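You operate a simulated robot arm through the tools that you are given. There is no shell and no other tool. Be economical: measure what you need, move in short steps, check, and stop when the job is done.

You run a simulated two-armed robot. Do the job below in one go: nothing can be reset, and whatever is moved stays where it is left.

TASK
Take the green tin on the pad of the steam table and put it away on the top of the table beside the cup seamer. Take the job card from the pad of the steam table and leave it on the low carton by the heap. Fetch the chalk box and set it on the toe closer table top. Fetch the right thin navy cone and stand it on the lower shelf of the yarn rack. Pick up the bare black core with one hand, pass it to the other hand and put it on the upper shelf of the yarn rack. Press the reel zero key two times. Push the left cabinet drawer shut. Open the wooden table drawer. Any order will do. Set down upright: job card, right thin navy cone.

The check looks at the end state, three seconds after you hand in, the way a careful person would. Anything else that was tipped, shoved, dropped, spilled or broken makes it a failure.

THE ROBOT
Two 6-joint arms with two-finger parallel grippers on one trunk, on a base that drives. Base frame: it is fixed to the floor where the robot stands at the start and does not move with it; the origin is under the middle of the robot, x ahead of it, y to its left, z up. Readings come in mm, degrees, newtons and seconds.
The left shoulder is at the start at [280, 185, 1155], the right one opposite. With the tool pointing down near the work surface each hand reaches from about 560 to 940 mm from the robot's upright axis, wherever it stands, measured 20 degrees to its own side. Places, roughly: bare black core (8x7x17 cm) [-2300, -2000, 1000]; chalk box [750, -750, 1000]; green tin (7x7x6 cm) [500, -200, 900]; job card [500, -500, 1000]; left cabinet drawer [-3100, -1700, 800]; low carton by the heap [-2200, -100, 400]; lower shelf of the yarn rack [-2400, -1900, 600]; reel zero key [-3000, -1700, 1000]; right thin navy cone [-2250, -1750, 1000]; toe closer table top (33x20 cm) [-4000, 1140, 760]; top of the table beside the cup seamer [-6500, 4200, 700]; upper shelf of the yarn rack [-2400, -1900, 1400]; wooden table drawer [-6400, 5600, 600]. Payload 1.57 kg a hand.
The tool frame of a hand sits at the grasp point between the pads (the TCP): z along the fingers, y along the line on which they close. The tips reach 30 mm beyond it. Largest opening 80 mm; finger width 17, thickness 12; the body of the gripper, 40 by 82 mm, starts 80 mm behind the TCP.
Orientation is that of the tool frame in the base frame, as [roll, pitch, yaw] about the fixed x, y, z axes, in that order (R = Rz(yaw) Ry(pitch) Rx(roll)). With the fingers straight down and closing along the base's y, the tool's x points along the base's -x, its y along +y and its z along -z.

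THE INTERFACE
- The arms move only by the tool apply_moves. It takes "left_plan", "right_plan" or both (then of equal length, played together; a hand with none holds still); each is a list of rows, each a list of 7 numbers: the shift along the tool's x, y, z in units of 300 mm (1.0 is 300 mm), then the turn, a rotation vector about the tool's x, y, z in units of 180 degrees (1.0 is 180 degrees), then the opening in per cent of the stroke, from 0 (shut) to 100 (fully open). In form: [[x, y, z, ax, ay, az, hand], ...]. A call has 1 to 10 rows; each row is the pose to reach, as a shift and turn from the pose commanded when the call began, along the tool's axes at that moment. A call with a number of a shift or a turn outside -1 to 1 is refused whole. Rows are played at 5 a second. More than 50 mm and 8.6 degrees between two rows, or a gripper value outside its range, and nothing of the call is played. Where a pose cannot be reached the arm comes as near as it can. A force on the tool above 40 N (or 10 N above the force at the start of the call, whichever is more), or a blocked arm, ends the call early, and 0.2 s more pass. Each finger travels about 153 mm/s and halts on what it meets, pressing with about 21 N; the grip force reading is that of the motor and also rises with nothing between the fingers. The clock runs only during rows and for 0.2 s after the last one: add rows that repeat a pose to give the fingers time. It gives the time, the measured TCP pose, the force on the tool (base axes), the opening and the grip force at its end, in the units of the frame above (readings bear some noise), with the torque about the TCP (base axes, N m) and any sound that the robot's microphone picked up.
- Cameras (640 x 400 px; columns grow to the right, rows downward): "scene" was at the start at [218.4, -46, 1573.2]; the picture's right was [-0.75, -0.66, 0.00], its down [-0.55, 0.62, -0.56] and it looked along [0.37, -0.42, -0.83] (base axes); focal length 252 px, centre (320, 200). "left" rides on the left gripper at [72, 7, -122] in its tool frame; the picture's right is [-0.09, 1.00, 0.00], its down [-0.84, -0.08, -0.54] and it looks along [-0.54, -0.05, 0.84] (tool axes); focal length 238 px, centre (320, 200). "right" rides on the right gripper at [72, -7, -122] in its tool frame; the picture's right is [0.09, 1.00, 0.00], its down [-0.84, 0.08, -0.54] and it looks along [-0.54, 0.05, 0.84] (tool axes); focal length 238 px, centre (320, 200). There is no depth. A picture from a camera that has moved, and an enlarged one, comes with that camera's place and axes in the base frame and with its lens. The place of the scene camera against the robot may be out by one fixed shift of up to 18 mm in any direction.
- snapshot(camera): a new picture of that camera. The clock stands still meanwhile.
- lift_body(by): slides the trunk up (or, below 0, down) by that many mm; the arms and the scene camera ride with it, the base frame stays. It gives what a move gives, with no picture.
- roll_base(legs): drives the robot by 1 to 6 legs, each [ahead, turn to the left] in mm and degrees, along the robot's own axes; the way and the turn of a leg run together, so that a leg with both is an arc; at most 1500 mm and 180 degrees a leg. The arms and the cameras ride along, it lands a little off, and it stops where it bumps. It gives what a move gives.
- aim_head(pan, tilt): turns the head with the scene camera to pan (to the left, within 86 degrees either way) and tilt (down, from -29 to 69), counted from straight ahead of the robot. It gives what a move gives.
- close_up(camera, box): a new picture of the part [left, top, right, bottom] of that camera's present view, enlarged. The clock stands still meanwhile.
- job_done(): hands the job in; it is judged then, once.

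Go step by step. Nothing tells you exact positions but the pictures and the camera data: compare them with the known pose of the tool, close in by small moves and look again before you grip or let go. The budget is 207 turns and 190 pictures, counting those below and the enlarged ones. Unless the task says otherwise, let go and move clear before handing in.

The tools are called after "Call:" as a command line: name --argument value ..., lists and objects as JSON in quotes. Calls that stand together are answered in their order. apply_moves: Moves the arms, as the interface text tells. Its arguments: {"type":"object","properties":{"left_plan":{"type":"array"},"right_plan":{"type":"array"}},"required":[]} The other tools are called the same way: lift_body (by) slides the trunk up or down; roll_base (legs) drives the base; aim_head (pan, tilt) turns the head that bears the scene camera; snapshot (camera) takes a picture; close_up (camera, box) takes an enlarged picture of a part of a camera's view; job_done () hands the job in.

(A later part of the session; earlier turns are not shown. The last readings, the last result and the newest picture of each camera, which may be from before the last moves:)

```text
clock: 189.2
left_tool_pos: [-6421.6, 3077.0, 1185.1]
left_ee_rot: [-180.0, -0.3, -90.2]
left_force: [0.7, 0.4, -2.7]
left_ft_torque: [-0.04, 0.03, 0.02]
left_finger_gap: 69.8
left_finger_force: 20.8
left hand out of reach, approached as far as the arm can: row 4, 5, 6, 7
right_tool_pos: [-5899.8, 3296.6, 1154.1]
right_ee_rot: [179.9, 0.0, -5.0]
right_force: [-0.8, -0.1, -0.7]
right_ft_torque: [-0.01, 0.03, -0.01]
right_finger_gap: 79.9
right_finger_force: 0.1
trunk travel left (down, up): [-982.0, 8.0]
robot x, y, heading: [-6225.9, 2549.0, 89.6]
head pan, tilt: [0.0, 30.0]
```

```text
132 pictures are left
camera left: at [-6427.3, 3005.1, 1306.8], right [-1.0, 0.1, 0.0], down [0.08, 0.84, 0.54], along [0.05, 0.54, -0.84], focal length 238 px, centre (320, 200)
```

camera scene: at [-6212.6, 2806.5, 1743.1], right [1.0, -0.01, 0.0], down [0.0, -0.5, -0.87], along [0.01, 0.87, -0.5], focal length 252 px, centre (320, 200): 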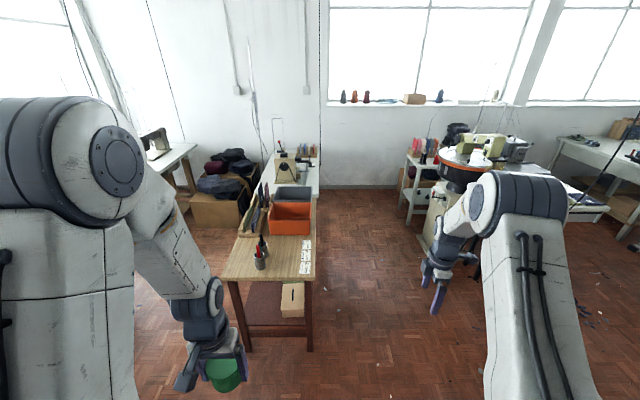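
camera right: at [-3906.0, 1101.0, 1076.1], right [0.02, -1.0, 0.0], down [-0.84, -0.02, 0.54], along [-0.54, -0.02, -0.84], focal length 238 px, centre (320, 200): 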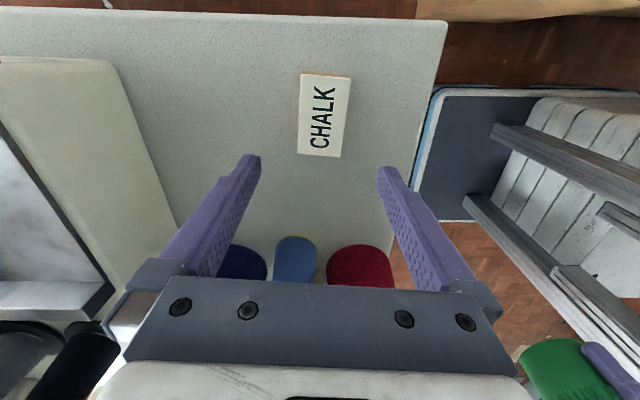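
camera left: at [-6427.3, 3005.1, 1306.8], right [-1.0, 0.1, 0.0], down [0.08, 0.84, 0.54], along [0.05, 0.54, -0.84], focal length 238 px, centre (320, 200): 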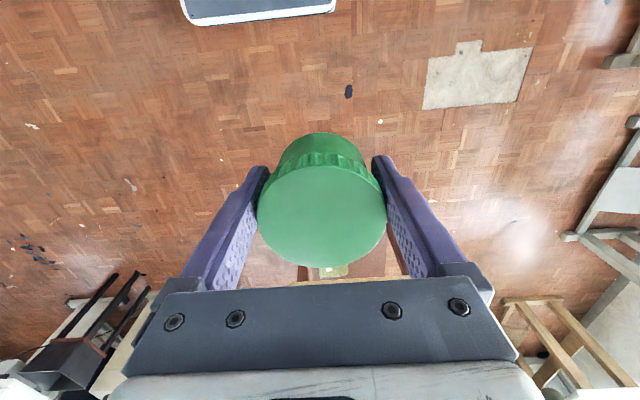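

The table top is clear around (-6400,3960), between the pencil cup, label and orange bin. I drive 690 mm in and pull the right hand back.

Call:
apply_moves --right_plan '[[0, 0.15, 0, 0, 0, 0, 100], [0, 0.3, 0, 0, 0, 0, 100], [0, 0.45, 0, 0, 0, 0, 100], [0, 0.6, 0, 0, 0, 0, 100]]'

Call:
roll_base --legs '[[690, 0]]'

Call:
aim_head --pan 10 --tilt 45

Call:
snapshot --camera "scene"

Call:
snapshot --camera "left"

```text
clock: 190.2
left_tool_pos: [-6419.7, 3075.1, 1184.2]
left_ee_rot: [-180.0, -0.2, -90.1]
left_force: [0.2, 0.3, -3.5]
left_ft_torque: [0.01, -0.02, -0.01]
left_finger_gap: 69.7
left_finger_force: 21.1
right_tool_pos: [-5912.6, 3116.9, 1152.1]
right_ee_rot: [179.8, -0.1, -5.1]
right_force: [0.3, -0.7, 0.7]
right_ft_torque: [-0.03, -0.02, 0.02]
right_finger_gap: 80.1
right_finger_force: 0.1
trunk travel left (down, up): [-982.0, 8.0]
robot x, y, heading: [-6223.0, 2549.6, 89.3]
head pan, tilt: [0.0, 30.0]
```

```text
clock: 194.0
left_tool_pos: [-6404.8, 3766.7, 1183.9]
left_ee_rot: [180.0, -0.1, -91.0]
left_force: [-0.3, 0.4, -3.7]
left_ft_torque: [-0.06, -0.03, -0.03]
left_finger_gap: 69.7
left_finger_force: 20.8
right_tool_pos: [-5894.4, 3800.3, 1153.4]
right_ee_rot: [179.7, 0.0, -5.8]
right_force: [0.5, 0.1, -0.2]
right_ft_torque: [-0.01, 0.0, -0.01]
right_finger_gap: 80.1
right_finger_force: 0.0
trunk travel left (down, up): [-982.0, 8.0]
robot x, y, heading: [-6217.4, 3236.9, 88.8]
head pan, tilt: [0.0, 30.0]
```

```text
clock: 194.7
left_tool_pos: [-6403.2, 3766.5, 1184.9]
left_ee_rot: [180.0, -0.2, -90.9]
left_force: [0.7, 0.3, -3.1]
left_ft_torque: [-0.03, 0.03, -0.02]
left_finger_gap: 69.6
left_finger_force: 21.1
right_tool_pos: [-5894.5, 3800.4, 1153.8]
right_ee_rot: [179.8, 0.0, -5.9]
right_force: [0.3, -0.2, 0.4]
right_ft_torque: [-0.01, 0.02, -0.02]
right_finger_gap: 80.2
right_finger_force: 0.1
trunk travel left (down, up): [-982.0, 8.0]
robot x, y, heading: [-6217.6, 3233.7, 88.9]
head pan, tilt: [10.0, 45.0]
```

```text
131 pictures are left
camera scene: at [-6213.8, 3483.3, 1720.6], right [0.99, 0.15, 0.0], down [0.11, -0.7, -0.71], along [-0.11, 0.7, -0.71], focal length 252 px, centre (320, 200)
```

scene: 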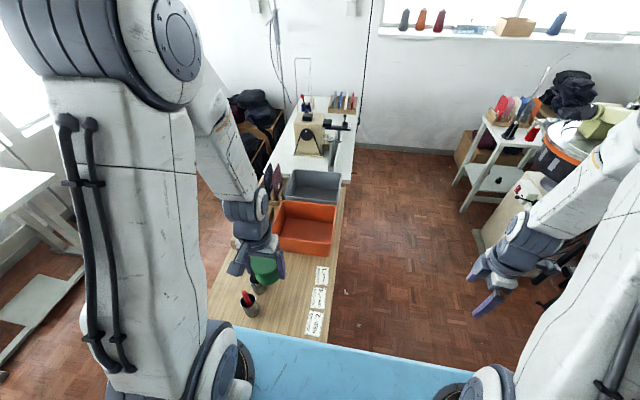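

```text
130 pictures are left
camera left: at [-6411.0, 3694.7, 1306.8], right [-0.99, 0.11, 0.0], down [0.09, 0.84, 0.54], along [0.06, 0.54, -0.84], focal length 238 px, centre (320, 200)
```

left: 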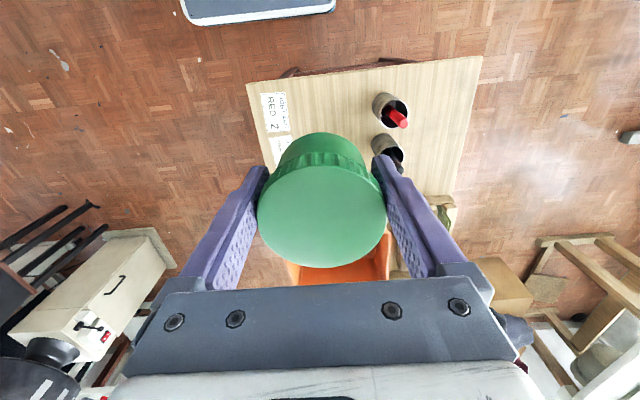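

Two pencil cups at x≈-6542 and labels at x>-6305; the spot (-6405,3980) is clear. I move the tin over it and lower the trunk.

Call:
apply_moves --left_plan '[[-0.143, 0, 0, 0, 0, 0, 60], [-0.286, 0, 0, 0, 0, 0, 60], [-0.429, 0, 0, 0, 0, 0, 60], [-0.571, 0, 0, 0, 0, 0, 60], [-0.713, 0, 0, 0, 0, 0, 60]]'

Call:
lift_body --by -310

Call:
snapshot --camera "left"

Call:
snapshot --camera "scene"

```text
clock: 195.9
left_tool_pos: [-6400.3, 3979.0, 1184.6]
left_ee_rot: [-180.0, -0.2, -90.9]
left_force: [-0.3, 0.5, -3.6]
left_ft_torque: [-0.04, -0.01, 0.01]
left_finger_gap: 69.6
left_finger_force: 20.7
right_tool_pos: [-5895.0, 3800.0, 1152.7]
right_ee_rot: [179.8, 0.0, -5.8]
right_force: [0.3, -0.1, -0.4]
right_ft_torque: [-0.03, -0.02, 0.0]
right_finger_gap: 79.9
right_finger_force: 0.1
trunk travel left (down, up): [-982.0, 8.0]
robot x, y, heading: [-6217.3, 3234.4, 88.8]
head pan, tilt: [10.0, 45.0]
```

```text
clock: 199.0
left_tool_pos: [-6401.4, 3978.7, 875.6]
left_ee_rot: [-180.0, -0.1, -90.9]
left_force: [0.0, -1.0, -3.6]
left_ft_torque: [-0.02, 0.01, 0.02]
left_finger_gap: 69.8
left_finger_force: 20.9
right_tool_pos: [-5896.0, 3799.4, 844.3]
right_ee_rot: [179.8, 0.0, -5.7]
right_force: [-0.2, 0.6, -0.1]
right_ft_torque: [0.0, 0.01, -0.01]
right_finger_gap: 80.1
right_finger_force: 0.0
trunk travel left (down, up): [-672.0, 318.0]
robot x, y, heading: [-6217.2, 3235.0, 89.1]
head pan, tilt: [10.0, 45.0]
```

```text
129 pictures are left
camera left: at [-6408.1, 3907.7, 997.6], right [-0.99, 0.11, 0.0], down [0.09, 0.84, 0.54], along [0.06, 0.54, -0.84], focal length 238 px, centre (320, 200)
```

left: 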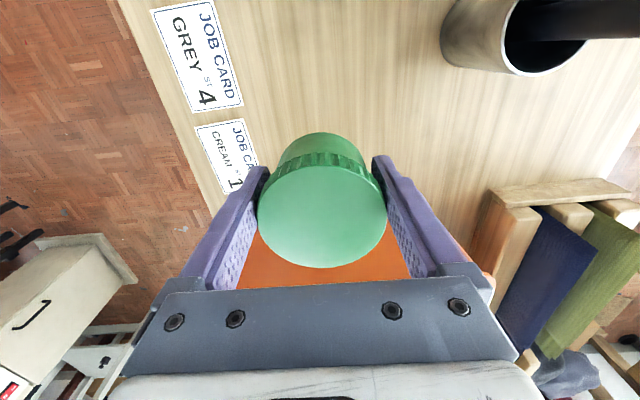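

```text
128 pictures are left
camera scene: at [-6213.8, 3483.3, 1410.6], right [0.99, 0.15, 0.0], down [0.11, -0.7, -0.71], along [-0.11, 0.7, -0.71], focal length 252 px, centre (320, 200)
```

scene: 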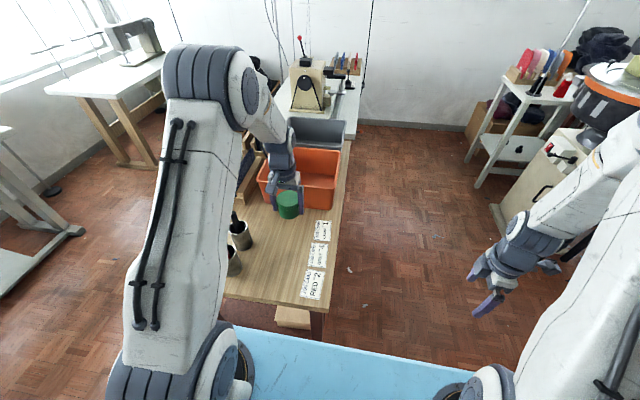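

Call:
apply_moves --left_plan '[[0.03, 0, 0.13, 0, 0, 0, 60], [0.05, 0, 0.26, 0, 0, 0, 60], [0.05, 0, 0.38, 0, 0, 0, 60], [0.05, 0, 0.4, 0, 0, 0, 60], [0.05, 0, 0.41, 0, 0, 0, 60], [0.05, 0, 0.42, 0, 0, 0, 60], [0.05, 0, 0.43, 0, 0, 0, 60], [0.05, 0, 0.44, 0, 0, 0, 60]]'

Call:
snapshot --camera "left"

```text
clock: 199.9
left_tool_pos: [-6402.2, 3966.7, 769.8]
left_ee_rot: [179.9, 0.4, -91.0]
left_force: [3.8, -11.1, 25.1]
left_ft_torque: [-0.36, -1.08, -0.21]
left_finger_gap: 69.8
left_finger_force: 21.1
right_tool_pos: [-5896.6, 3800.5, 842.8]
right_ee_rot: [180.0, 0.0, -5.8]
right_force: [0.5, 0.4, -0.5]
right_ft_torque: [0.01, 0.01, 0.0]
right_finger_gap: 80.1
right_finger_force: 0.0
trunk travel left (down, up): [-672.0, 318.0]
robot x, y, heading: [-6216.9, 3235.3, 88.8]
head pan, tilt: [10.0, 45.0]
stopped in row 4 (left hand): the force on the tool passed its limit at 64 N (the readings are from after the stop); the commanded pose is now the measured one
```

```text
127 pictures are left
camera left: at [-6409.3, 3894.2, 891.6], right [-0.99, 0.11, 0.0], down [0.09, 0.83, 0.55], along [0.06, 0.55, -0.84], focal length 238 px, centre (320, 200)
```

left: 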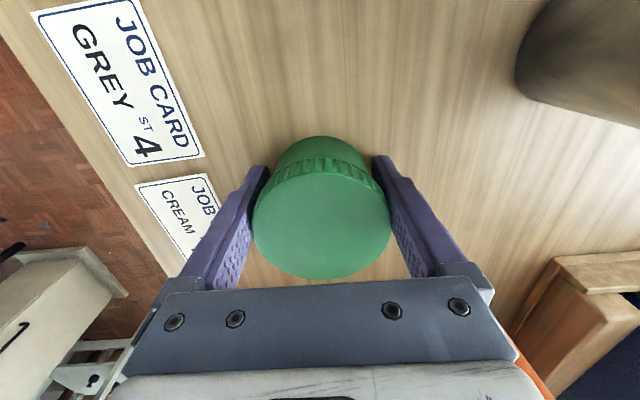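

The tin touched down (table z≈735). I ease off, release and rise.

Call:
apply_moves --left_plan '[[0, 0, -0.006, 0, 0, 0, 60], [0, 0, -0.006, 0, 0, 0, 100], [0, 0, -0.006, 0, 0, 0, 100], [0, 0, -0.006, 0, 0, 0, 100], [0, 0, -0.08, 0, 0, 0, 100], [0, 0, -0.2, 0, 0, 0, 100], [0, 0, -0.33, 0, 0, 0, 100], [0, 0, -0.46, 0, 0, 0, 100]]'

Call:
snapshot --camera "left"

Call:
snapshot --camera "scene"

```text
clock: 201.7
left_tool_pos: [-6402.1, 3966.1, 905.1]
left_ee_rot: [180.0, 0.6, -90.9]
left_force: [-0.1, -0.3, -0.4]
left_ft_torque: [-0.04, 0.01, 0.01]
left_finger_gap: 79.9
left_finger_force: 0.1
right_tool_pos: [-5895.8, 3801.3, 843.3]
right_ee_rot: [179.8, 0.0, -5.8]
right_force: [0.2, -0.1, 0.3]
right_ft_torque: [-0.02, 0.01, 0.01]
right_finger_gap: 79.6
right_finger_force: 0.0
trunk travel left (down, up): [-672.0, 318.0]
robot x, y, heading: [-6216.9, 3234.6, 89.1]
head pan, tilt: [10.0, 45.0]
```

```text
126 pictures are left
camera left: at [-6409.0, 3893.5, 1026.4], right [-0.99, 0.11, 0.0], down [0.09, 0.83, 0.55], along [0.06, 0.55, -0.84], focal length 238 px, centre (320, 200)
```

left: 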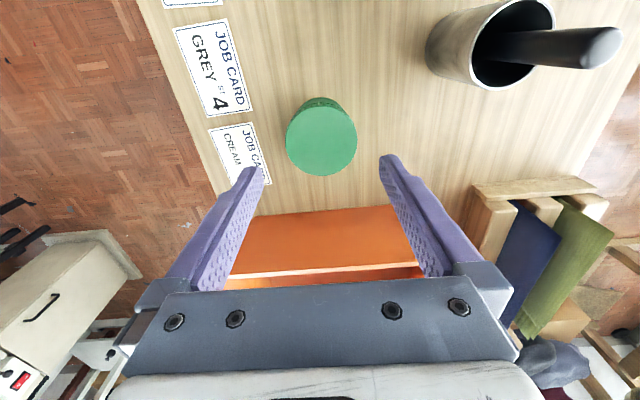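

```text
125 pictures are left
camera scene: at [-6213.9, 3483.4, 1410.5], right [0.99, 0.15, 0.0], down [0.11, -0.7, -0.71], along [-0.11, 0.7, -0.71], focal length 252 px, centre (320, 200)
```

scene: 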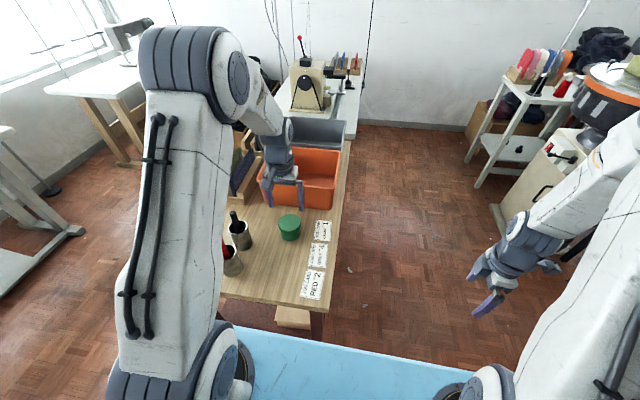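

Tin is in place. Now I inspect the far wooden table for its drawer.

Call:
lift_body --by 250

Call:
close_up --camera "scene" --box '[260, 40, 420, 160]'

Call:
aim_head --pan 0 --tilt 25

Call:
snapshot --camera "scene"

```text
clock: 204.3
left_tool_pos: [-6402.0, 3966.7, 1155.3]
left_ee_rot: [179.9, 0.5, -90.9]
left_force: [-0.3, 0.2, -0.4]
left_ft_torque: [0.03, -0.02, 0.0]
left_finger_gap: 79.9
left_finger_force: 0.0
right_tool_pos: [-5895.9, 3800.8, 1092.0]
right_ee_rot: [179.9, -0.1, -5.8]
right_force: [0.5, 0.4, -0.5]
right_ft_torque: [-0.01, 0.0, 0.0]
right_finger_gap: 80.3
right_finger_force: 0.1
trunk travel left (down, up): [-922.0, 68.0]
robot x, y, heading: [-6216.2, 3230.0, 88.7]
head pan, tilt: [10.0, 45.0]
```

```text
3.33 times, centred on (340, 100) of scene
camera zoom: at [-6213.8, 3483.3, 1660.5], right [0.99, 0.15, 0.0], down [0.11, -0.7, -0.71], along [-0.11, 0.7, -0.71], focal length 840 px, centre (253, 533)
```

zoom: 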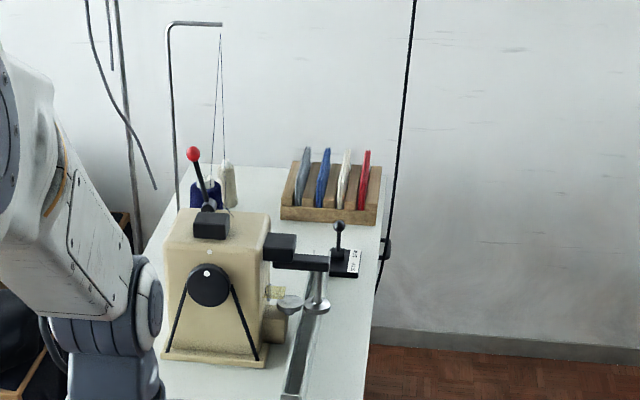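

```text
clock: 205.1
left_tool_pos: [-6402.6, 3967.2, 1154.0]
left_ee_rot: [179.9, 0.6, -90.8]
left_force: [-0.2, 0.5, 0.3]
left_ft_torque: [0.02, 0.01, -0.01]
left_finger_gap: 79.9
left_finger_force: 0.0
right_tool_pos: [-5896.9, 3800.4, 1093.4]
right_ee_rot: [179.9, 0.0, -5.7]
right_force: [0.2, -1.3, 0.4]
right_ft_torque: [0.0, -0.05, -0.02]
right_finger_gap: 80.1
right_finger_force: 0.0
trunk travel left (down, up): [-922.0, 68.0]
robot x, y, heading: [-6215.0, 3233.4, 88.7]
head pan, tilt: [0.0, 25.0]
```

```text
123 pictures are left
camera scene: at [-6199.5, 3494.9, 1691.1], right [1.0, -0.02, 0.0], down [-0.01, -0.42, -0.91], along [0.02, 0.91, -0.42], focal length 252 px, centre (320, 200)
```

scene: 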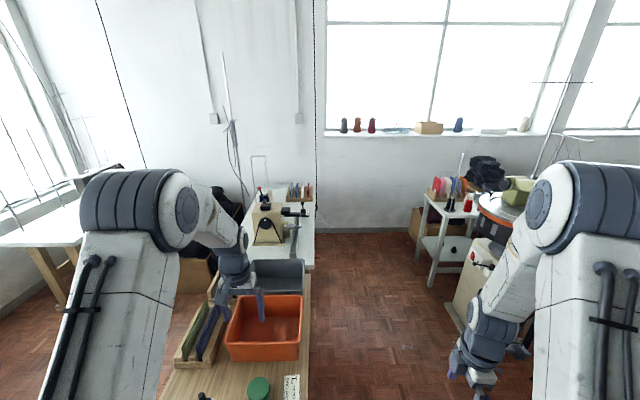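

The drawer's black handle is on the aisle (+x) side of the white-topped table. I drive round into the aisle and look.

Call:
roll_base --legs '[[-500, 0], [0, -23], [1390, 0], [0, 24.3], [300, 0]]'

Call:
aim_head --pan 35 --tilt 30

Call:
snapshot --camera "scene"

```text
clock: 218.7
left_tool_pos: [-5839.9, 5043.3, 1155.1]
left_ee_rot: [179.8, 0.4, -90.3]
left_force: [-0.3, -0.7, -0.1]
left_ft_torque: [0.04, 0.01, 0.01]
left_finger_gap: 79.8
left_finger_force: 0.0
right_tool_pos: [-5332.8, 4882.1, 1092.2]
right_ee_rot: [179.8, 0.1, -5.2]
right_force: [0.5, -1.1, 0.6]
right_ft_torque: [0.03, 0.0, -0.03]
right_finger_gap: 79.8
right_finger_force: 0.1
trunk travel left (down, up): [-922.0, 68.0]
robot x, y, heading: [-5647.7, 4314.7, 89.1]
head pan, tilt: [0.0, 25.0]
```

```text
clock: 219.7
left_tool_pos: [-5841.0, 5042.5, 1154.6]
left_ee_rot: [180.0, 0.6, -90.3]
left_force: [0.1, 0.8, 0.4]
left_ft_torque: [0.03, -0.03, 0.01]
left_finger_gap: 80.1
left_finger_force: 0.1
right_tool_pos: [-5332.4, 4884.0, 1092.8]
right_ee_rot: [179.7, 0.0, -5.1]
right_force: [-0.4, 0.0, 0.0]
right_ft_torque: [0.06, 0.0, 0.02]
right_finger_gap: 79.8
right_finger_force: 0.1
trunk travel left (down, up): [-922.0, 68.0]
robot x, y, heading: [-5648.6, 4316.0, 89.3]
head pan, tilt: [35.0, 30.0]
```

```text
122 pictures are left
camera scene: at [-5684.1, 4556.7, 1683.2], right [0.83, 0.56, 0.0], down [0.28, -0.41, -0.87], along [-0.49, 0.71, -0.5], focal length 252 px, centre (320, 200)
```

scene: 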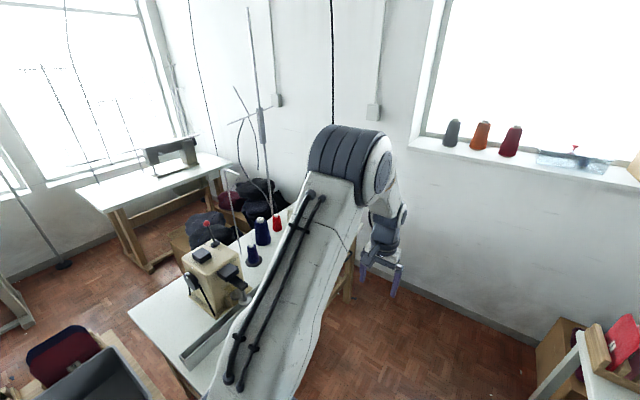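

The left arm hides it; I'll move up the aisle alongside and look with the left wrist camera.

Call:
roll_base --legs '[[0, 14], [650, 0], [0, -13.3]]'

Call:
snapshot --camera "left"

Call:
aim_head --pan 70 --tilt 40

Call:
snapshot --camera "scene"

```text
clock: 225.0
left_tool_pos: [-5991.4, 5672.2, 1154.2]
left_ee_rot: [179.9, 0.5, -90.1]
left_force: [-0.3, -0.5, -0.3]
left_ft_torque: [-0.02, 0.0, 0.03]
left_finger_gap: 80.4
left_finger_force: 0.0
right_tool_pos: [-5483.7, 5512.9, 1094.0]
right_ee_rot: [179.8, 0.0, -4.9]
right_force: [-0.4, 0.5, 0.5]
right_ft_torque: [-0.03, 0.01, -0.01]
right_finger_gap: 80.0
right_finger_force: 0.1
trunk travel left (down, up): [-922.0, 68.0]
robot x, y, heading: [-5796.3, 4943.1, 89.6]
head pan, tilt: [35.0, 30.0]
```

```text
121 pictures are left
camera left: at [-5997.9, 5598.4, 1276.2], right [-1.0, 0.09, 0.0], down [0.08, 0.83, 0.55], along [0.05, 0.55, -0.84], focal length 238 px, centre (320, 200)
```

left: 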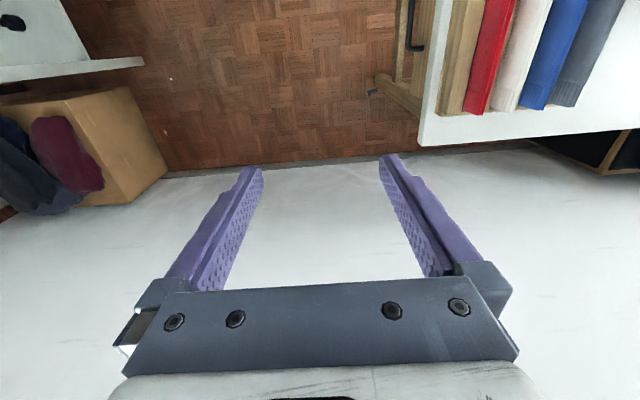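

```text
clock: 226.0
left_tool_pos: [-5991.4, 5670.6, 1154.4]
left_ee_rot: [179.8, 0.5, -90.2]
left_force: [0.0, 0.2, 0.6]
left_ft_torque: [0.03, -0.01, 0.0]
left_finger_gap: 80.2
left_finger_force: 0.1
right_tool_pos: [-5484.6, 5511.7, 1094.2]
right_ee_rot: [179.9, 0.0, -4.8]
right_force: [0.0, 0.0, 0.3]
right_ft_torque: [-0.01, -0.02, -0.01]
right_finger_gap: 79.8
right_finger_force: 0.1
trunk travel left (down, up): [-922.0, 68.0]
robot x, y, heading: [-5794.0, 4941.9, 89.5]
head pan, tilt: [70.0, 40.0]
```

```text
120 pictures are left
camera scene: at [-5862.6, 5140.5, 1667.8], right [0.35, 0.94, 0.0], down [0.6, -0.22, -0.77], along [-0.72, 0.27, -0.64], focal length 252 px, centre (320, 200)
```

scene: 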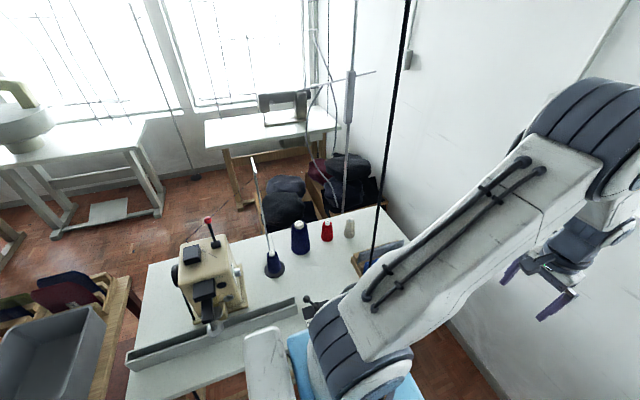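

I can see one end of a black bow handle. I back up 250 mm for a fuller view.

Call:
roll_base --legs '[[-260, 0]]'

Call:
snapshot --camera "left"

Call:
close_up --camera "left" --box '[340, 0, 540, 125]'

```text
clock: 227.9
left_tool_pos: [-5992.4, 5409.7, 1154.2]
left_ee_rot: [179.9, 0.5, -90.2]
left_force: [0.3, -0.6, 0.6]
left_ft_torque: [0.03, -0.02, -0.03]
left_finger_gap: 79.8
left_finger_force: 0.1
right_tool_pos: [-5485.1, 5250.7, 1093.7]
right_ee_rot: [179.8, 0.0, -5.0]
right_force: [-1.1, 0.1, 0.3]
right_ft_torque: [-0.02, 0.03, 0.0]
right_finger_gap: 80.1
right_finger_force: 0.0
trunk travel left (down, up): [-922.0, 68.0]
robot x, y, heading: [-5797.3, 4678.8, 89.4]
head pan, tilt: [70.0, 40.0]
```

```text
119 pictures are left
camera left: at [-5998.4, 5337.2, 1276.2], right [-1.0, 0.1, 0.0], down [0.08, 0.83, 0.55], along [0.05, 0.55, -0.84], focal length 238 px, centre (320, 200)
```

left: 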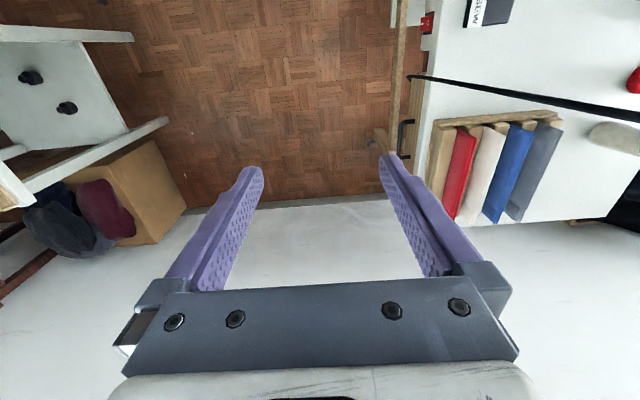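

```text
3.20 times, centred on (440, 62) of left
camera zoom: at [-5998.4, 5337.2, 1276.2], right [-1.0, 0.1, 0.0], down [0.08, 0.83, 0.55], along [0.05, 0.55, -0.84], focal length 763 px, centre (-64, 640)
```

zoom: 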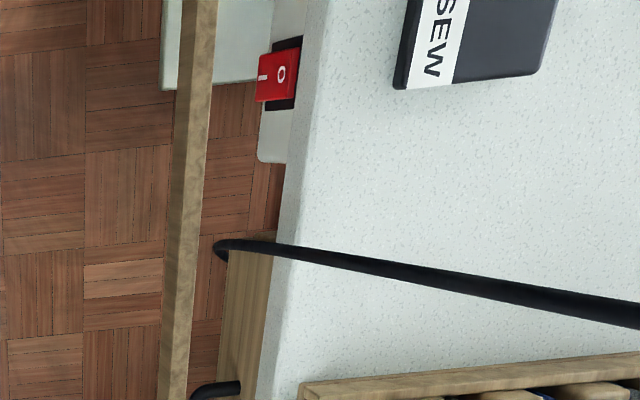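

Call:
close_up --camera "left" --box '[360, 60, 460, 170]'

Call:
close_up --camera "scene" --box '[280, 220, 440, 340]'

```text
3.64 times, centred on (410, 115) of left
camera zoom: at [-5998.4, 5337.2, 1276.2], right [-1.0, 0.1, 0.0], down [0.08, 0.83, 0.55], along [0.05, 0.55, -0.84], focal length 867 px, centre (-7, 509)
```

zoom: 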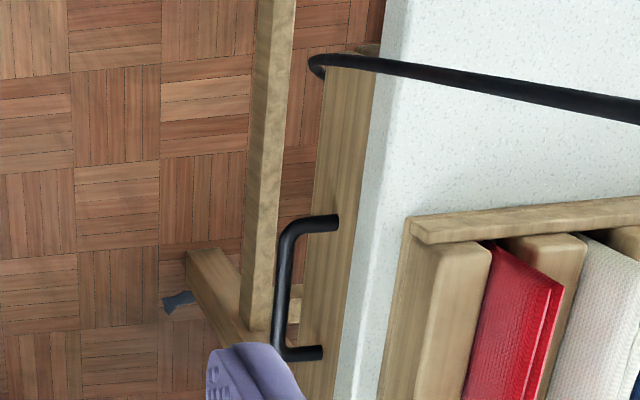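

```text
3.33 times, centred on (360, 280) of scene
camera zoom: at [-5864.3, 4878.9, 1667.8], right [0.35, 0.94, 0.0], down [0.6, -0.23, -0.77], along [-0.72, 0.27, -0.64], focal length 840 px, centre (187, -67)
```

zoom: 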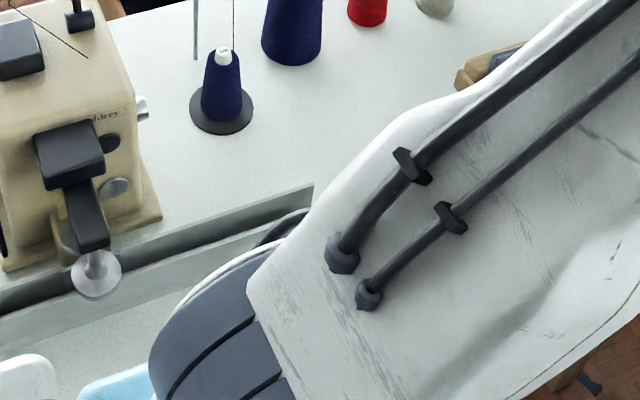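

The handle is a bow bar along y, about y 5537–5628, x≈-6197, z≈640. I'll grip it with the left hand pointing -x; first drive forward and rotate the tool.

Call:
roll_base --legs '[[240, 0]]'

Call:
apply_moves --left_plan '[[0.03, 0, 0.03, -0.046, 0, 0, 100], [0.06, 0, 0.06, -0.092, 0, 0, 100], [0.09, 0, 0.09, -0.138, 0, 0, 100], [0.12, 0, 0.12, -0.184, 0, 0, 100], [0.15, 0, 0.15, -0.23, 0, 0, 100], [0.18, 0, 0.18, -0.276, 0, 0, 100], [0.21, 0, 0.21, -0.322, 0, 0, 80], [0.23, 0, 0.24, -0.368, 0, 0, 60], [0.23, 0, 0.27, -0.414, 0, 0, 50], [0.23, 0, 0.3, -0.46, 0, 0, 50]]'

Call:
apply_moves --left_plan '[[0, 0, 0, -0.04, 0, 0, 50], [0, 0, 0, -0.04, 0, 0, 50]]'

```text
clock: 229.7
left_tool_pos: [-5987.9, 5656.8, 1155.3]
left_ee_rot: [179.9, 0.4, -90.4]
left_force: [1.0, -0.1, -0.5]
left_ft_torque: [0.01, 0.0, -0.01]
left_finger_gap: 80.1
left_finger_force: 0.0
right_tool_pos: [-5480.2, 5497.4, 1092.8]
right_ee_rot: [179.8, 0.0, -5.1]
right_force: [0.1, -0.1, 1.0]
right_ft_torque: [0.03, -0.01, 0.03]
right_finger_gap: 80.3
right_finger_force: 0.0
trunk travel left (down, up): [-922.0, 68.0]
robot x, y, heading: [-5799.3, 4931.7, 89.3]
head pan, tilt: [70.0, 40.0]
```

```text
clock: 231.9
left_tool_pos: [-5989.0, 5590.0, 1064.3]
left_ee_rot: [97.1, 0.6, -90.3]
left_force: [-0.1, -0.3, -0.2]
left_ft_torque: [-0.02, 0.02, 0.02]
left_finger_gap: 39.8
left_finger_force: 0.0
right_tool_pos: [-5479.4, 5497.7, 1093.4]
right_ee_rot: [179.8, 0.0, -5.1]
right_force: [-1.0, -1.0, 0.2]
right_ft_torque: [-0.01, 0.0, -0.01]
right_finger_gap: 79.9
right_finger_force: 0.1
trunk travel left (down, up): [-922.0, 68.0]
robot x, y, heading: [-5797.5, 4924.0, 89.4]
head pan, tilt: [70.0, 40.0]
```

```text
clock: 232.5
left_tool_pos: [-5988.7, 5590.2, 1063.6]
left_ee_rot: [89.9, 0.5, -90.3]
left_force: [0.5, 0.5, -0.1]
left_ft_torque: [0.0, 0.01, 0.03]
left_finger_gap: 39.8
left_finger_force: 0.1
right_tool_pos: [-5480.3, 5497.3, 1093.1]
right_ee_rot: [179.8, 0.0, -5.2]
right_force: [-0.9, -0.1, 0.2]
right_ft_torque: [-0.03, 0.02, -0.01]
right_finger_gap: 80.0
right_finger_force: 0.0
trunk travel left (down, up): [-922.0, 68.0]
robot x, y, heading: [-5795.0, 4928.9, 89.2]
head pan, tilt: [70.0, 40.0]
```

Tool is horizontal. I lower the trunk to handle height and look.

Call:
lift_body --by -424

Call:
snapshot --camera "left"

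```text
refused: -424 is not a number from -400 to 400
```

```text
115 pictures are left
camera left: at [-5866.2, 5517.7, 1070.3], right [0.0, 0.08, 1.0], down [0.55, 0.83, -0.07], along [-0.84, 0.55, -0.04], focal length 238 px, centre (320, 200)
```

left: 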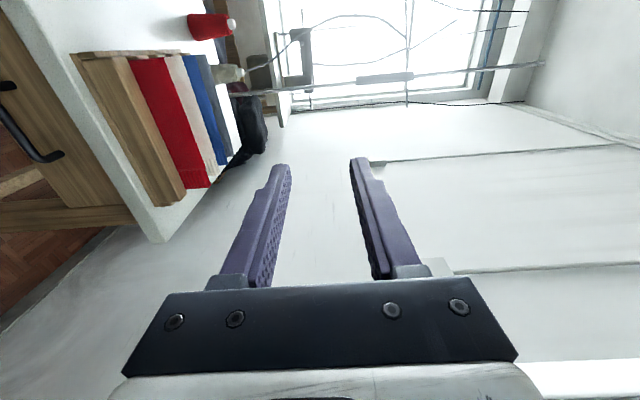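

Call:
lift_body --by -400

Call:
snapshot --camera "left"

```text
clock: 236.3
left_tool_pos: [-5988.1, 5589.8, 664.0]
left_ee_rot: [89.9, 0.4, -90.5]
left_force: [0.2, -0.1, -0.5]
left_ft_torque: [0.01, -0.01, 0.0]
left_finger_gap: 40.3
left_finger_force: 0.1
right_tool_pos: [-5479.7, 5497.6, 692.3]
right_ee_rot: [179.8, 0.0, -5.3]
right_force: [0.5, -0.1, -0.5]
right_ft_torque: [-0.02, 0.01, 0.01]
right_finger_gap: 80.0
right_finger_force: 0.1
trunk travel left (down, up): [-522.0, 468.0]
robot x, y, heading: [-5794.9, 4926.6, 89.4]
head pan, tilt: [70.0, 40.0]
```

```text
114 pictures are left
camera left: at [-5866.4, 5517.5, 670.5], right [0.0, 0.08, 1.0], down [0.55, 0.83, -0.07], along [-0.84, 0.55, -0.04], focal length 238 px, centre (320, 200)
```

left: 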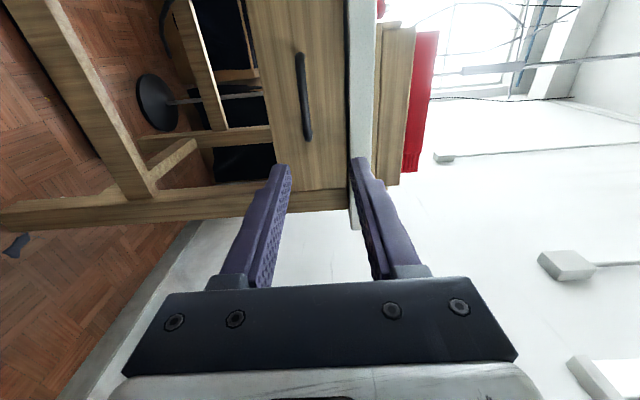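

Handle bar at z≈647, y≈5530–5628. I advance to it, stopping just short of the face.

Call:
apply_moves --left_plan '[[0.03, -0.057, 0.13, 0, 0, 0, 50], [0.033, -0.057, 0.26, 0, 0, 0, 50], [0.033, -0.057, 0.39, 0, 0, 0, 50], [0.033, -0.057, 0.5, 0, 0, 0, 50]]'

Call:
snapshot --camera "left"

```text
clock: 237.3
left_tool_pos: [-6137.7, 5583.1, 645.6]
left_ee_rot: [90.1, 0.5, -90.4]
left_force: [0.5, 0.2, 0.1]
left_ft_torque: [-0.01, -0.03, -0.04]
left_finger_gap: 39.9
left_finger_force: 0.0
right_tool_pos: [-5479.3, 5497.3, 693.0]
right_ee_rot: [179.8, 0.0, -5.2]
right_force: [0.0, 0.2, 0.1]
right_ft_torque: [0.02, 0.01, 0.01]
right_finger_gap: 80.2
right_finger_force: 0.2
trunk travel left (down, up): [-522.0, 468.0]
robot x, y, heading: [-5793.8, 4929.0, 89.3]
head pan, tilt: [70.0, 40.0]
```

```text
113 pictures are left
camera left: at [-6015.4, 5509.8, 652.7], right [0.0, 0.08, 1.0], down [0.55, 0.83, -0.07], along [-0.84, 0.55, -0.04], focal length 238 px, centre (320, 200)
```

left: 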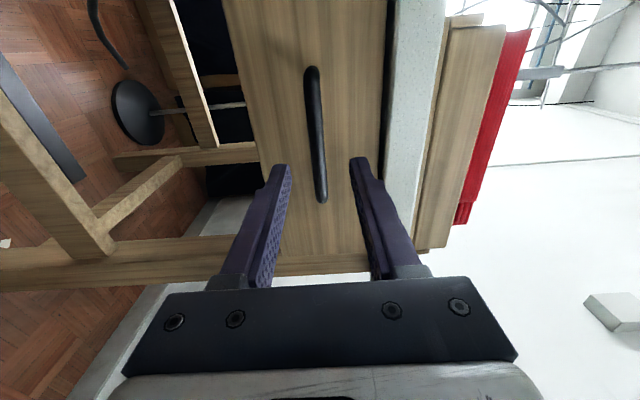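

Call:
apply_moves --left_plan '[[0, 0, 0.08, 0, 0, 0, 50], [0, 0, 0.157, 0, 0, 0, 50], [0, 0, 0.157, 0, 0, 0, 0], [0, 0, 0.157, 0, 0, 0, 0], [0, 0, 0.157, 0, 0, 0, 0]]'

Call:
snapshot --camera "left"

```text
clock: 238.5
left_tool_pos: [-6185.8, 5581.4, 644.5]
left_ee_rot: [90.2, 0.4, -90.4]
left_force: [-0.7, 1.2, -17.2]
left_ft_torque: [-0.21, -0.16, -0.43]
left_finger_gap: 11.9
left_finger_force: 29.2
right_tool_pos: [-5480.2, 5498.6, 692.5]
right_ee_rot: [179.8, 0.0, -5.3]
right_force: [0.1, -0.4, -0.4]
right_ft_torque: [0.01, 0.02, -0.02]
right_finger_gap: 80.0
right_finger_force: 0.0
trunk travel left (down, up): [-522.0, 468.0]
robot x, y, heading: [-5794.1, 4931.0, 89.1]
head pan, tilt: [70.0, 40.0]
```

```text
112 pictures are left
camera left: at [-6063.6, 5508.3, 651.7], right [0.0, 0.09, 1.0], down [0.55, 0.83, -0.07], along [-0.84, 0.55, -0.05], focal length 238 px, centre (320, 200)
```

left: 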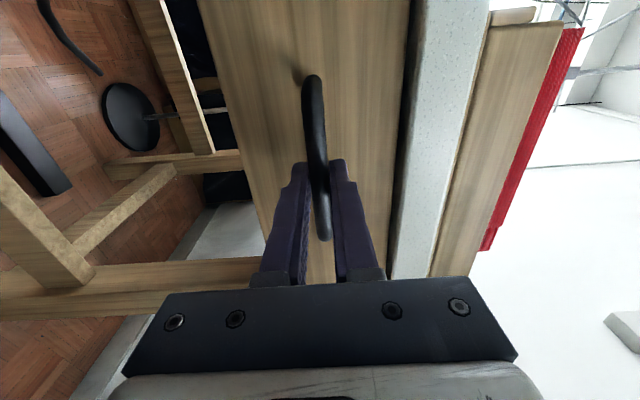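

The handle is held; I pull the drawer out along +x.

Call:
apply_moves --left_plan '[[0, -0.004, -0.08, 0, 0, 0, 0], [0, -0.006, -0.16, 0, 0, 0, 0], [0, -0.006, -0.24, 0, 0, 0, 0], [0, -0.006, -0.32, 0, 0, 0, 0], [0, -0.006, -0.4, 0, 0, 0, 0], [0, -0.006, -0.48, 0, 0, 0, 0], [0, -0.006, -0.56, 0, 0, 0, 0], [0, -0.006, -0.64, 0, 0, 0, 0]]'

Call:
snapshot --camera "left"

```text
clock: 240.3
left_tool_pos: [-5993.1, 5581.1, 644.4]
left_ee_rot: [89.9, 0.4, -90.2]
left_force: [-0.7, -6.2, -7.5]
left_ft_torque: [-0.18, -0.09, -0.45]
left_finger_gap: 11.8
left_finger_force: 29.3
right_tool_pos: [-5479.9, 5496.4, 693.6]
right_ee_rot: [179.8, 0.1, -5.2]
right_force: [0.3, 0.2, 0.3]
right_ft_torque: [0.04, 0.0, 0.04]
right_finger_gap: 80.0
right_finger_force: 0.1
trunk travel left (down, up): [-522.0, 468.0]
robot x, y, heading: [-5794.1, 4929.2, 89.3]
head pan, tilt: [70.0, 40.0]
```

```text
111 pictures are left
camera left: at [-5871.3, 5508.0, 651.1], right [0.0, 0.09, 1.0], down [0.55, 0.83, -0.07], along [-0.84, 0.54, -0.04], focal length 238 px, centre (320, 200)
```

left: 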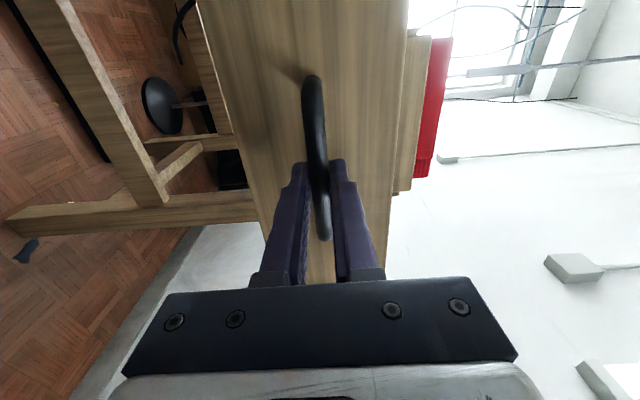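

Opened 192 mm so far without resistance; I pull a little further until it stops.

Call:
apply_moves --left_plan '[[0, 0, -0.06, 0, 0, 0, 0], [0, 0, -0.12, 0, 0, 0, 0], [0, 0, -0.18, 0, 0, 0, 0], [0, 0, -0.24, 0, 0, 0, 0], [0, 0, -0.3, 0, 0, 0, 0]]'

```text
clock: 241.5
left_tool_pos: [-5905.5, 5580.0, 645.5]
left_ee_rot: [89.8, 0.4, -90.3]
left_force: [-26.6, 1.3, -2.6]
left_ft_torque: [-0.39, -0.1, 0.0]
left_finger_gap: 11.5
left_finger_force: 29.6
right_tool_pos: [-5481.0, 5497.1, 693.0]
right_ee_rot: [179.8, -0.1, -5.3]
right_force: [0.7, 0.6, 0.1]
right_ft_torque: [0.0, 0.0, 0.03]
right_finger_gap: 79.9
right_finger_force: 0.0
trunk travel left (down, up): [-522.0, 468.0]
robot x, y, heading: [-5795.5, 4932.6, 89.5]
head pan, tilt: [70.0, 40.0]
```

Reached the end stop at about 280 mm. I release and withdraw.

Call:
apply_moves --left_plan '[[0, 0, 0, 0, 0, 0, 50], [0, 0, 0, 0, 0, 0, 50], [0, 0, -0.12, 0, 0, 0, 50], [0, 0, -0.26, 0, 0, 0, 50], [0, 0, -0.4, 0, 0, 0, 50]]'

Call:
snapshot --camera "left"

```text
clock: 242.7
left_tool_pos: [-5812.3, 5564.0, 651.0]
left_ee_rot: [90.2, 0.4, -90.6]
left_force: [0.6, -1.1, -0.3]
left_ft_torque: [0.03, 0.02, -0.03]
left_finger_gap: 39.9
left_finger_force: 0.0
left hand out of reach, approached as far as the arm can: row 5
right_tool_pos: [-5480.4, 5497.9, 692.2]
right_ee_rot: [179.9, 0.0, -5.1]
right_force: [0.1, 0.4, 1.2]
right_ft_torque: [-0.03, 0.01, -0.03]
right_finger_gap: 79.8
right_finger_force: 0.1
trunk travel left (down, up): [-522.0, 468.0]
robot x, y, heading: [-5798.5, 4926.7, 89.1]
head pan, tilt: [70.0, 40.0]
```

```text
110 pictures are left
camera left: at [-5690.7, 5491.4, 657.5], right [0.0, 0.08, 1.0], down [0.55, 0.83, -0.07], along [-0.83, 0.55, -0.05], focal length 238 px, centre (320, 200)
```

left: 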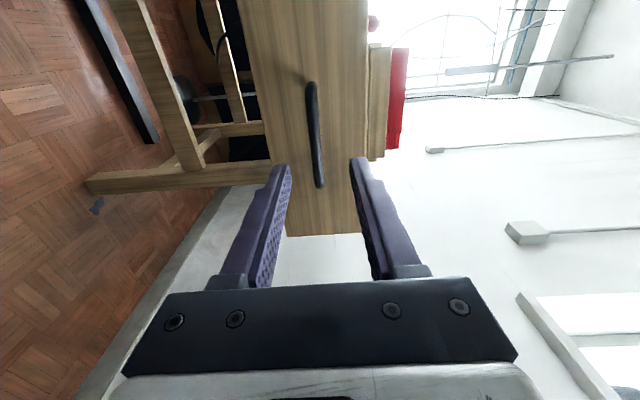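

The drawer is fully open. I raise, back out, restore the tool downward and drive back to the rack aisle.

Call:
lift_body --by 390

Call:
roll_base --legs '[[-1200, 0], [-1200, 0]]'

Call:
apply_moves --left_plan '[[0, 0.0, 0, 0.046, 0, 0, 60], [0, 0.0, 0, 0.092, 0, 0, 70], [0, 0, 0, 0.138, 0, 0, 80], [0, 0, 0, 0.184, 0, 0, 90], [0, 0, 0, 0.23, 0, 0, 100], [0, 0, 0, 0.276, 0, 0, 100], [0, 0, 0, 0.322, 0, 0, 100], [0, 0, 0, 0.368, 0, 0, 100], [0, 0, 0, 0.414, 0, 0, 100], [0, 0, 0, 0.46, 0, 0, 100]]'

Call:
apply_moves --left_plan '[[0, 0, 0, 0.04, 0, 0, 100], [0, 0.1, -0.03, 0.04, 0, 0, 100], [0, 0.2, -0.06, 0.04, 0, 0, 100], [0, 0.3, -0.1, 0.04, 0, 0, 100], [0, 0.4, -0.15, 0.04, 0, 0, 100]]'

```text
clock: 246.4
left_tool_pos: [-5813.4, 5564.4, 1040.0]
left_ee_rot: [90.2, 0.5, -90.6]
left_force: [-1.0, 0.2, -0.5]
left_ft_torque: [0.0, -0.01, -0.04]
left_finger_gap: 39.9
left_finger_force: 0.0
right_tool_pos: [-5479.8, 5496.8, 1083.2]
right_ee_rot: [179.8, 0.0, -5.1]
right_force: [0.3, 0.0, -0.9]
right_ft_torque: [-0.04, -0.02, 0.0]
right_finger_gap: 80.1
right_finger_force: 0.0
trunk travel left (down, up): [-912.0, 78.0]
robot x, y, heading: [-5793.8, 4930.4, 89.4]
head pan, tilt: [70.0, 40.0]
```

```text
clock: 258.3
left_tool_pos: [-5853.8, 3144.6, 1040.3]
left_ee_rot: [90.2, 0.6, -90.0]
left_force: [0.8, -0.3, -1.2]
left_ft_torque: [-0.02, 0.02, -0.01]
left_finger_gap: 40.1
left_finger_force: 0.1
right_tool_pos: [-5520.7, 3081.4, 1082.8]
right_ee_rot: [179.8, 0.0, -4.6]
right_force: [-0.6, 0.1, 0.3]
right_ft_torque: [0.01, 0.01, -0.03]
right_finger_gap: 80.0
right_finger_force: 0.0
trunk travel left (down, up): [-912.0, 78.0]
robot x, y, heading: [-5828.8, 2510.0, 89.6]
head pan, tilt: [70.0, 40.0]
```

```text
clock: 260.5
left_tool_pos: [-5853.3, 3144.3, 1040.4]
left_ee_rot: [173.0, 0.4, -89.9]
left_force: [-0.4, -0.2, -0.2]
left_ft_torque: [-0.02, 0.02, -0.02]
left_finger_gap: 80.2
left_finger_force: 0.1
right_tool_pos: [-5519.9, 3080.7, 1082.2]
right_ee_rot: [179.9, 0.0, -4.5]
right_force: [-0.6, 0.3, 0.6]
right_ft_torque: [-0.01, 0.01, -0.03]
right_finger_gap: 79.7
right_finger_force: 0.0
trunk travel left (down, up): [-912.0, 78.0]
robot x, y, heading: [-5826.9, 2506.9, 89.7]
head pan, tilt: [70.0, 40.0]
```

```text
clock: 261.7
left_tool_pos: [-5968.7, 3144.4, 1100.3]
left_ee_rot: [-179.8, 0.6, -90.0]
left_force: [-0.1, 0.0, -0.1]
left_ft_torque: [0.01, -0.01, -0.02]
left_finger_gap: 80.3
left_finger_force: 0.1
right_tool_pos: [-5519.1, 3081.7, 1082.9]
right_ee_rot: [179.8, 0.0, -4.6]
right_force: [0.1, 0.5, -0.4]
right_ft_torque: [0.03, 0.02, 0.01]
right_finger_gap: 79.6
right_finger_force: 0.0
trunk travel left (down, up): [-912.0, 78.0]
robot x, y, heading: [-5828.8, 2509.6, 89.9]
head pan, tilt: [70.0, 40.0]
```

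Call:
roll_base --legs '[[0, -160], [1200, 0], [1140, 0], [0, 21], [830, 0], [800, 0]]'

Call:
aim_head --pan 10 --tilt 20

Call:
snapshot --camera "scene"

```text
clock: 273.7
left_tool_pos: [-5088.9, 901.0, 1100.6]
left_ee_rot: [-179.7, 0.5, 110.7]
left_force: [0.2, -0.1, -0.5]
left_ft_torque: [-0.03, 0.0, -0.01]
left_finger_gap: 79.6
left_finger_force: 0.0
right_tool_pos: [-5529.0, 800.8, 1084.0]
right_ee_rot: [179.8, 0.0, -163.9]
right_force: [0.3, -0.3, 0.3]
right_ft_torque: [0.01, 0.01, 0.02]
right_finger_gap: 80.0
right_finger_force: 0.0
trunk travel left (down, up): [-912.0, 78.0]
robot x, y, heading: [-5444.5, 1442.5, -69.2]
head pan, tilt: [70.0, 40.0]
stopped in leg 2: the robot was blocked; the commanded pose is now the measured one
```

```text
clock: 275.0
left_tool_pos: [-5088.8, 901.2, 1098.9]
left_ee_rot: [-179.7, 0.5, 110.7]
left_force: [-0.5, -0.8, -0.4]
left_ft_torque: [-0.02, 0.01, -0.03]
left_finger_gap: 80.1
left_finger_force: 0.0
right_tool_pos: [-5530.3, 800.9, 1083.0]
right_ee_rot: [179.8, -0.1, -163.9]
right_force: [-0.2, 0.0, -0.6]
right_ft_torque: [0.02, 0.02, 0.02]
right_finger_gap: 80.0
right_finger_force: 0.1
trunk travel left (down, up): [-912.0, 78.0]
robot x, y, heading: [-5442.3, 1446.3, -69.3]
head pan, tilt: [10.0, 20.0]
```

```text
109 pictures are left
camera scene: at [-5327.1, 1222.0, 1689.2], right [-0.86, -0.51, 0.0], down [-0.17, 0.29, -0.94], along [0.48, -0.81, -0.34], focal length 252 px, centre (320, 200)
```

scene: 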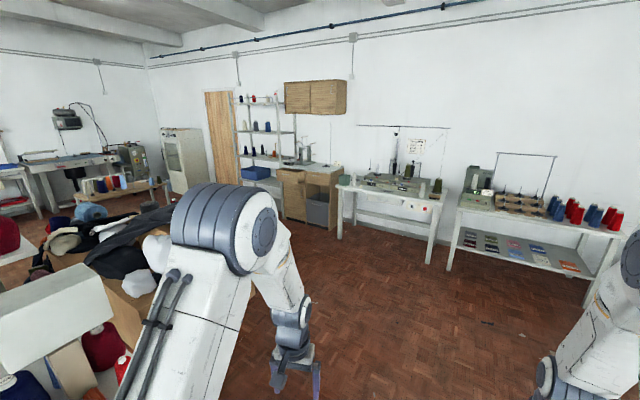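

Something blocked the base. I look down around me.

Call:
aim_head --pan 25 --tilt 65

Call:
snapshot --camera "scene"

Call:
snapshot --camera "left"

Call:
snapshot --camera "right"

```text
clock: 276.1
left_tool_pos: [-5088.3, 901.0, 1100.2]
left_ee_rot: [-179.8, 0.5, 110.7]
left_force: [0.2, 0.2, 0.3]
left_ft_torque: [0.03, 0.0, -0.04]
left_finger_gap: 79.7
left_finger_force: 0.0
right_tool_pos: [-5529.0, 799.6, 1084.1]
right_ee_rot: [179.8, 0.0, -163.9]
right_force: [-0.1, 0.1, -0.2]
right_ft_torque: [-0.01, 0.04, 0.02]
right_finger_gap: 80.1
right_finger_force: 0.0
trunk travel left (down, up): [-912.0, 78.0]
robot x, y, heading: [-5442.8, 1444.5, -69.3]
head pan, tilt: [25.0, 65.0]
```

```text
108 pictures are left
camera scene: at [-5331.2, 1259.7, 1625.6], right [-0.7, -0.72, 0.0], down [-0.65, 0.63, -0.42], along [0.3, -0.3, -0.91], focal length 252 px, centre (320, 200)
```

scene: 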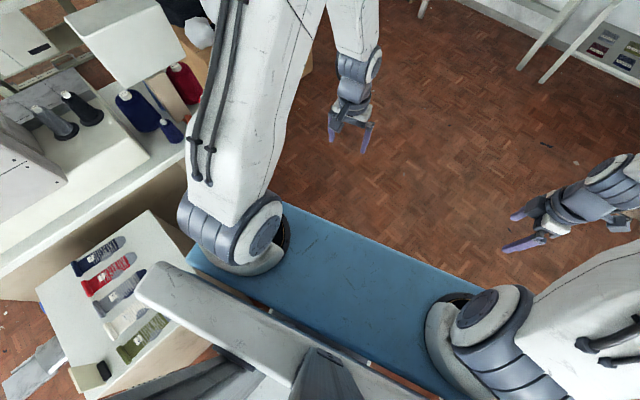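

```text
107 pictures are left
camera left: at [-5107.0, 971.2, 1221.4], right [0.96, 0.27, 0.0], down [0.22, -0.81, 0.55], along [0.14, -0.53, -0.84], focal length 238 px, centre (320, 200)
```

left: 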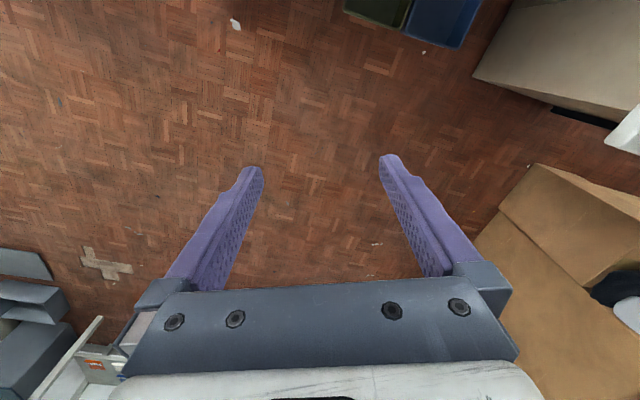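

```text
106 pictures are left
camera right: at [-5595.2, 775.0, 1205.3], right [-0.37, 0.93, 0.0], down [0.78, 0.31, 0.54], along [0.5, 0.2, -0.84], focal length 238 px, centre (320, 200)
```

right: 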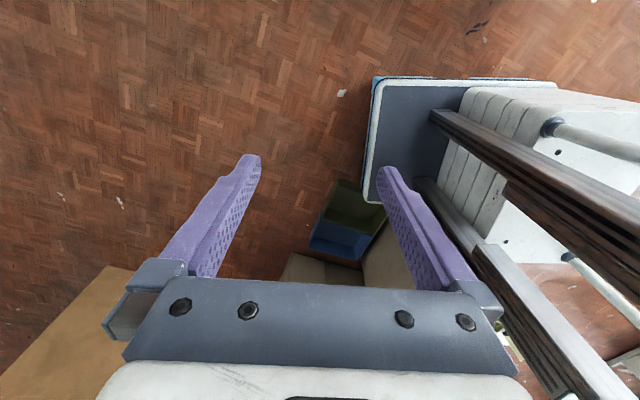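

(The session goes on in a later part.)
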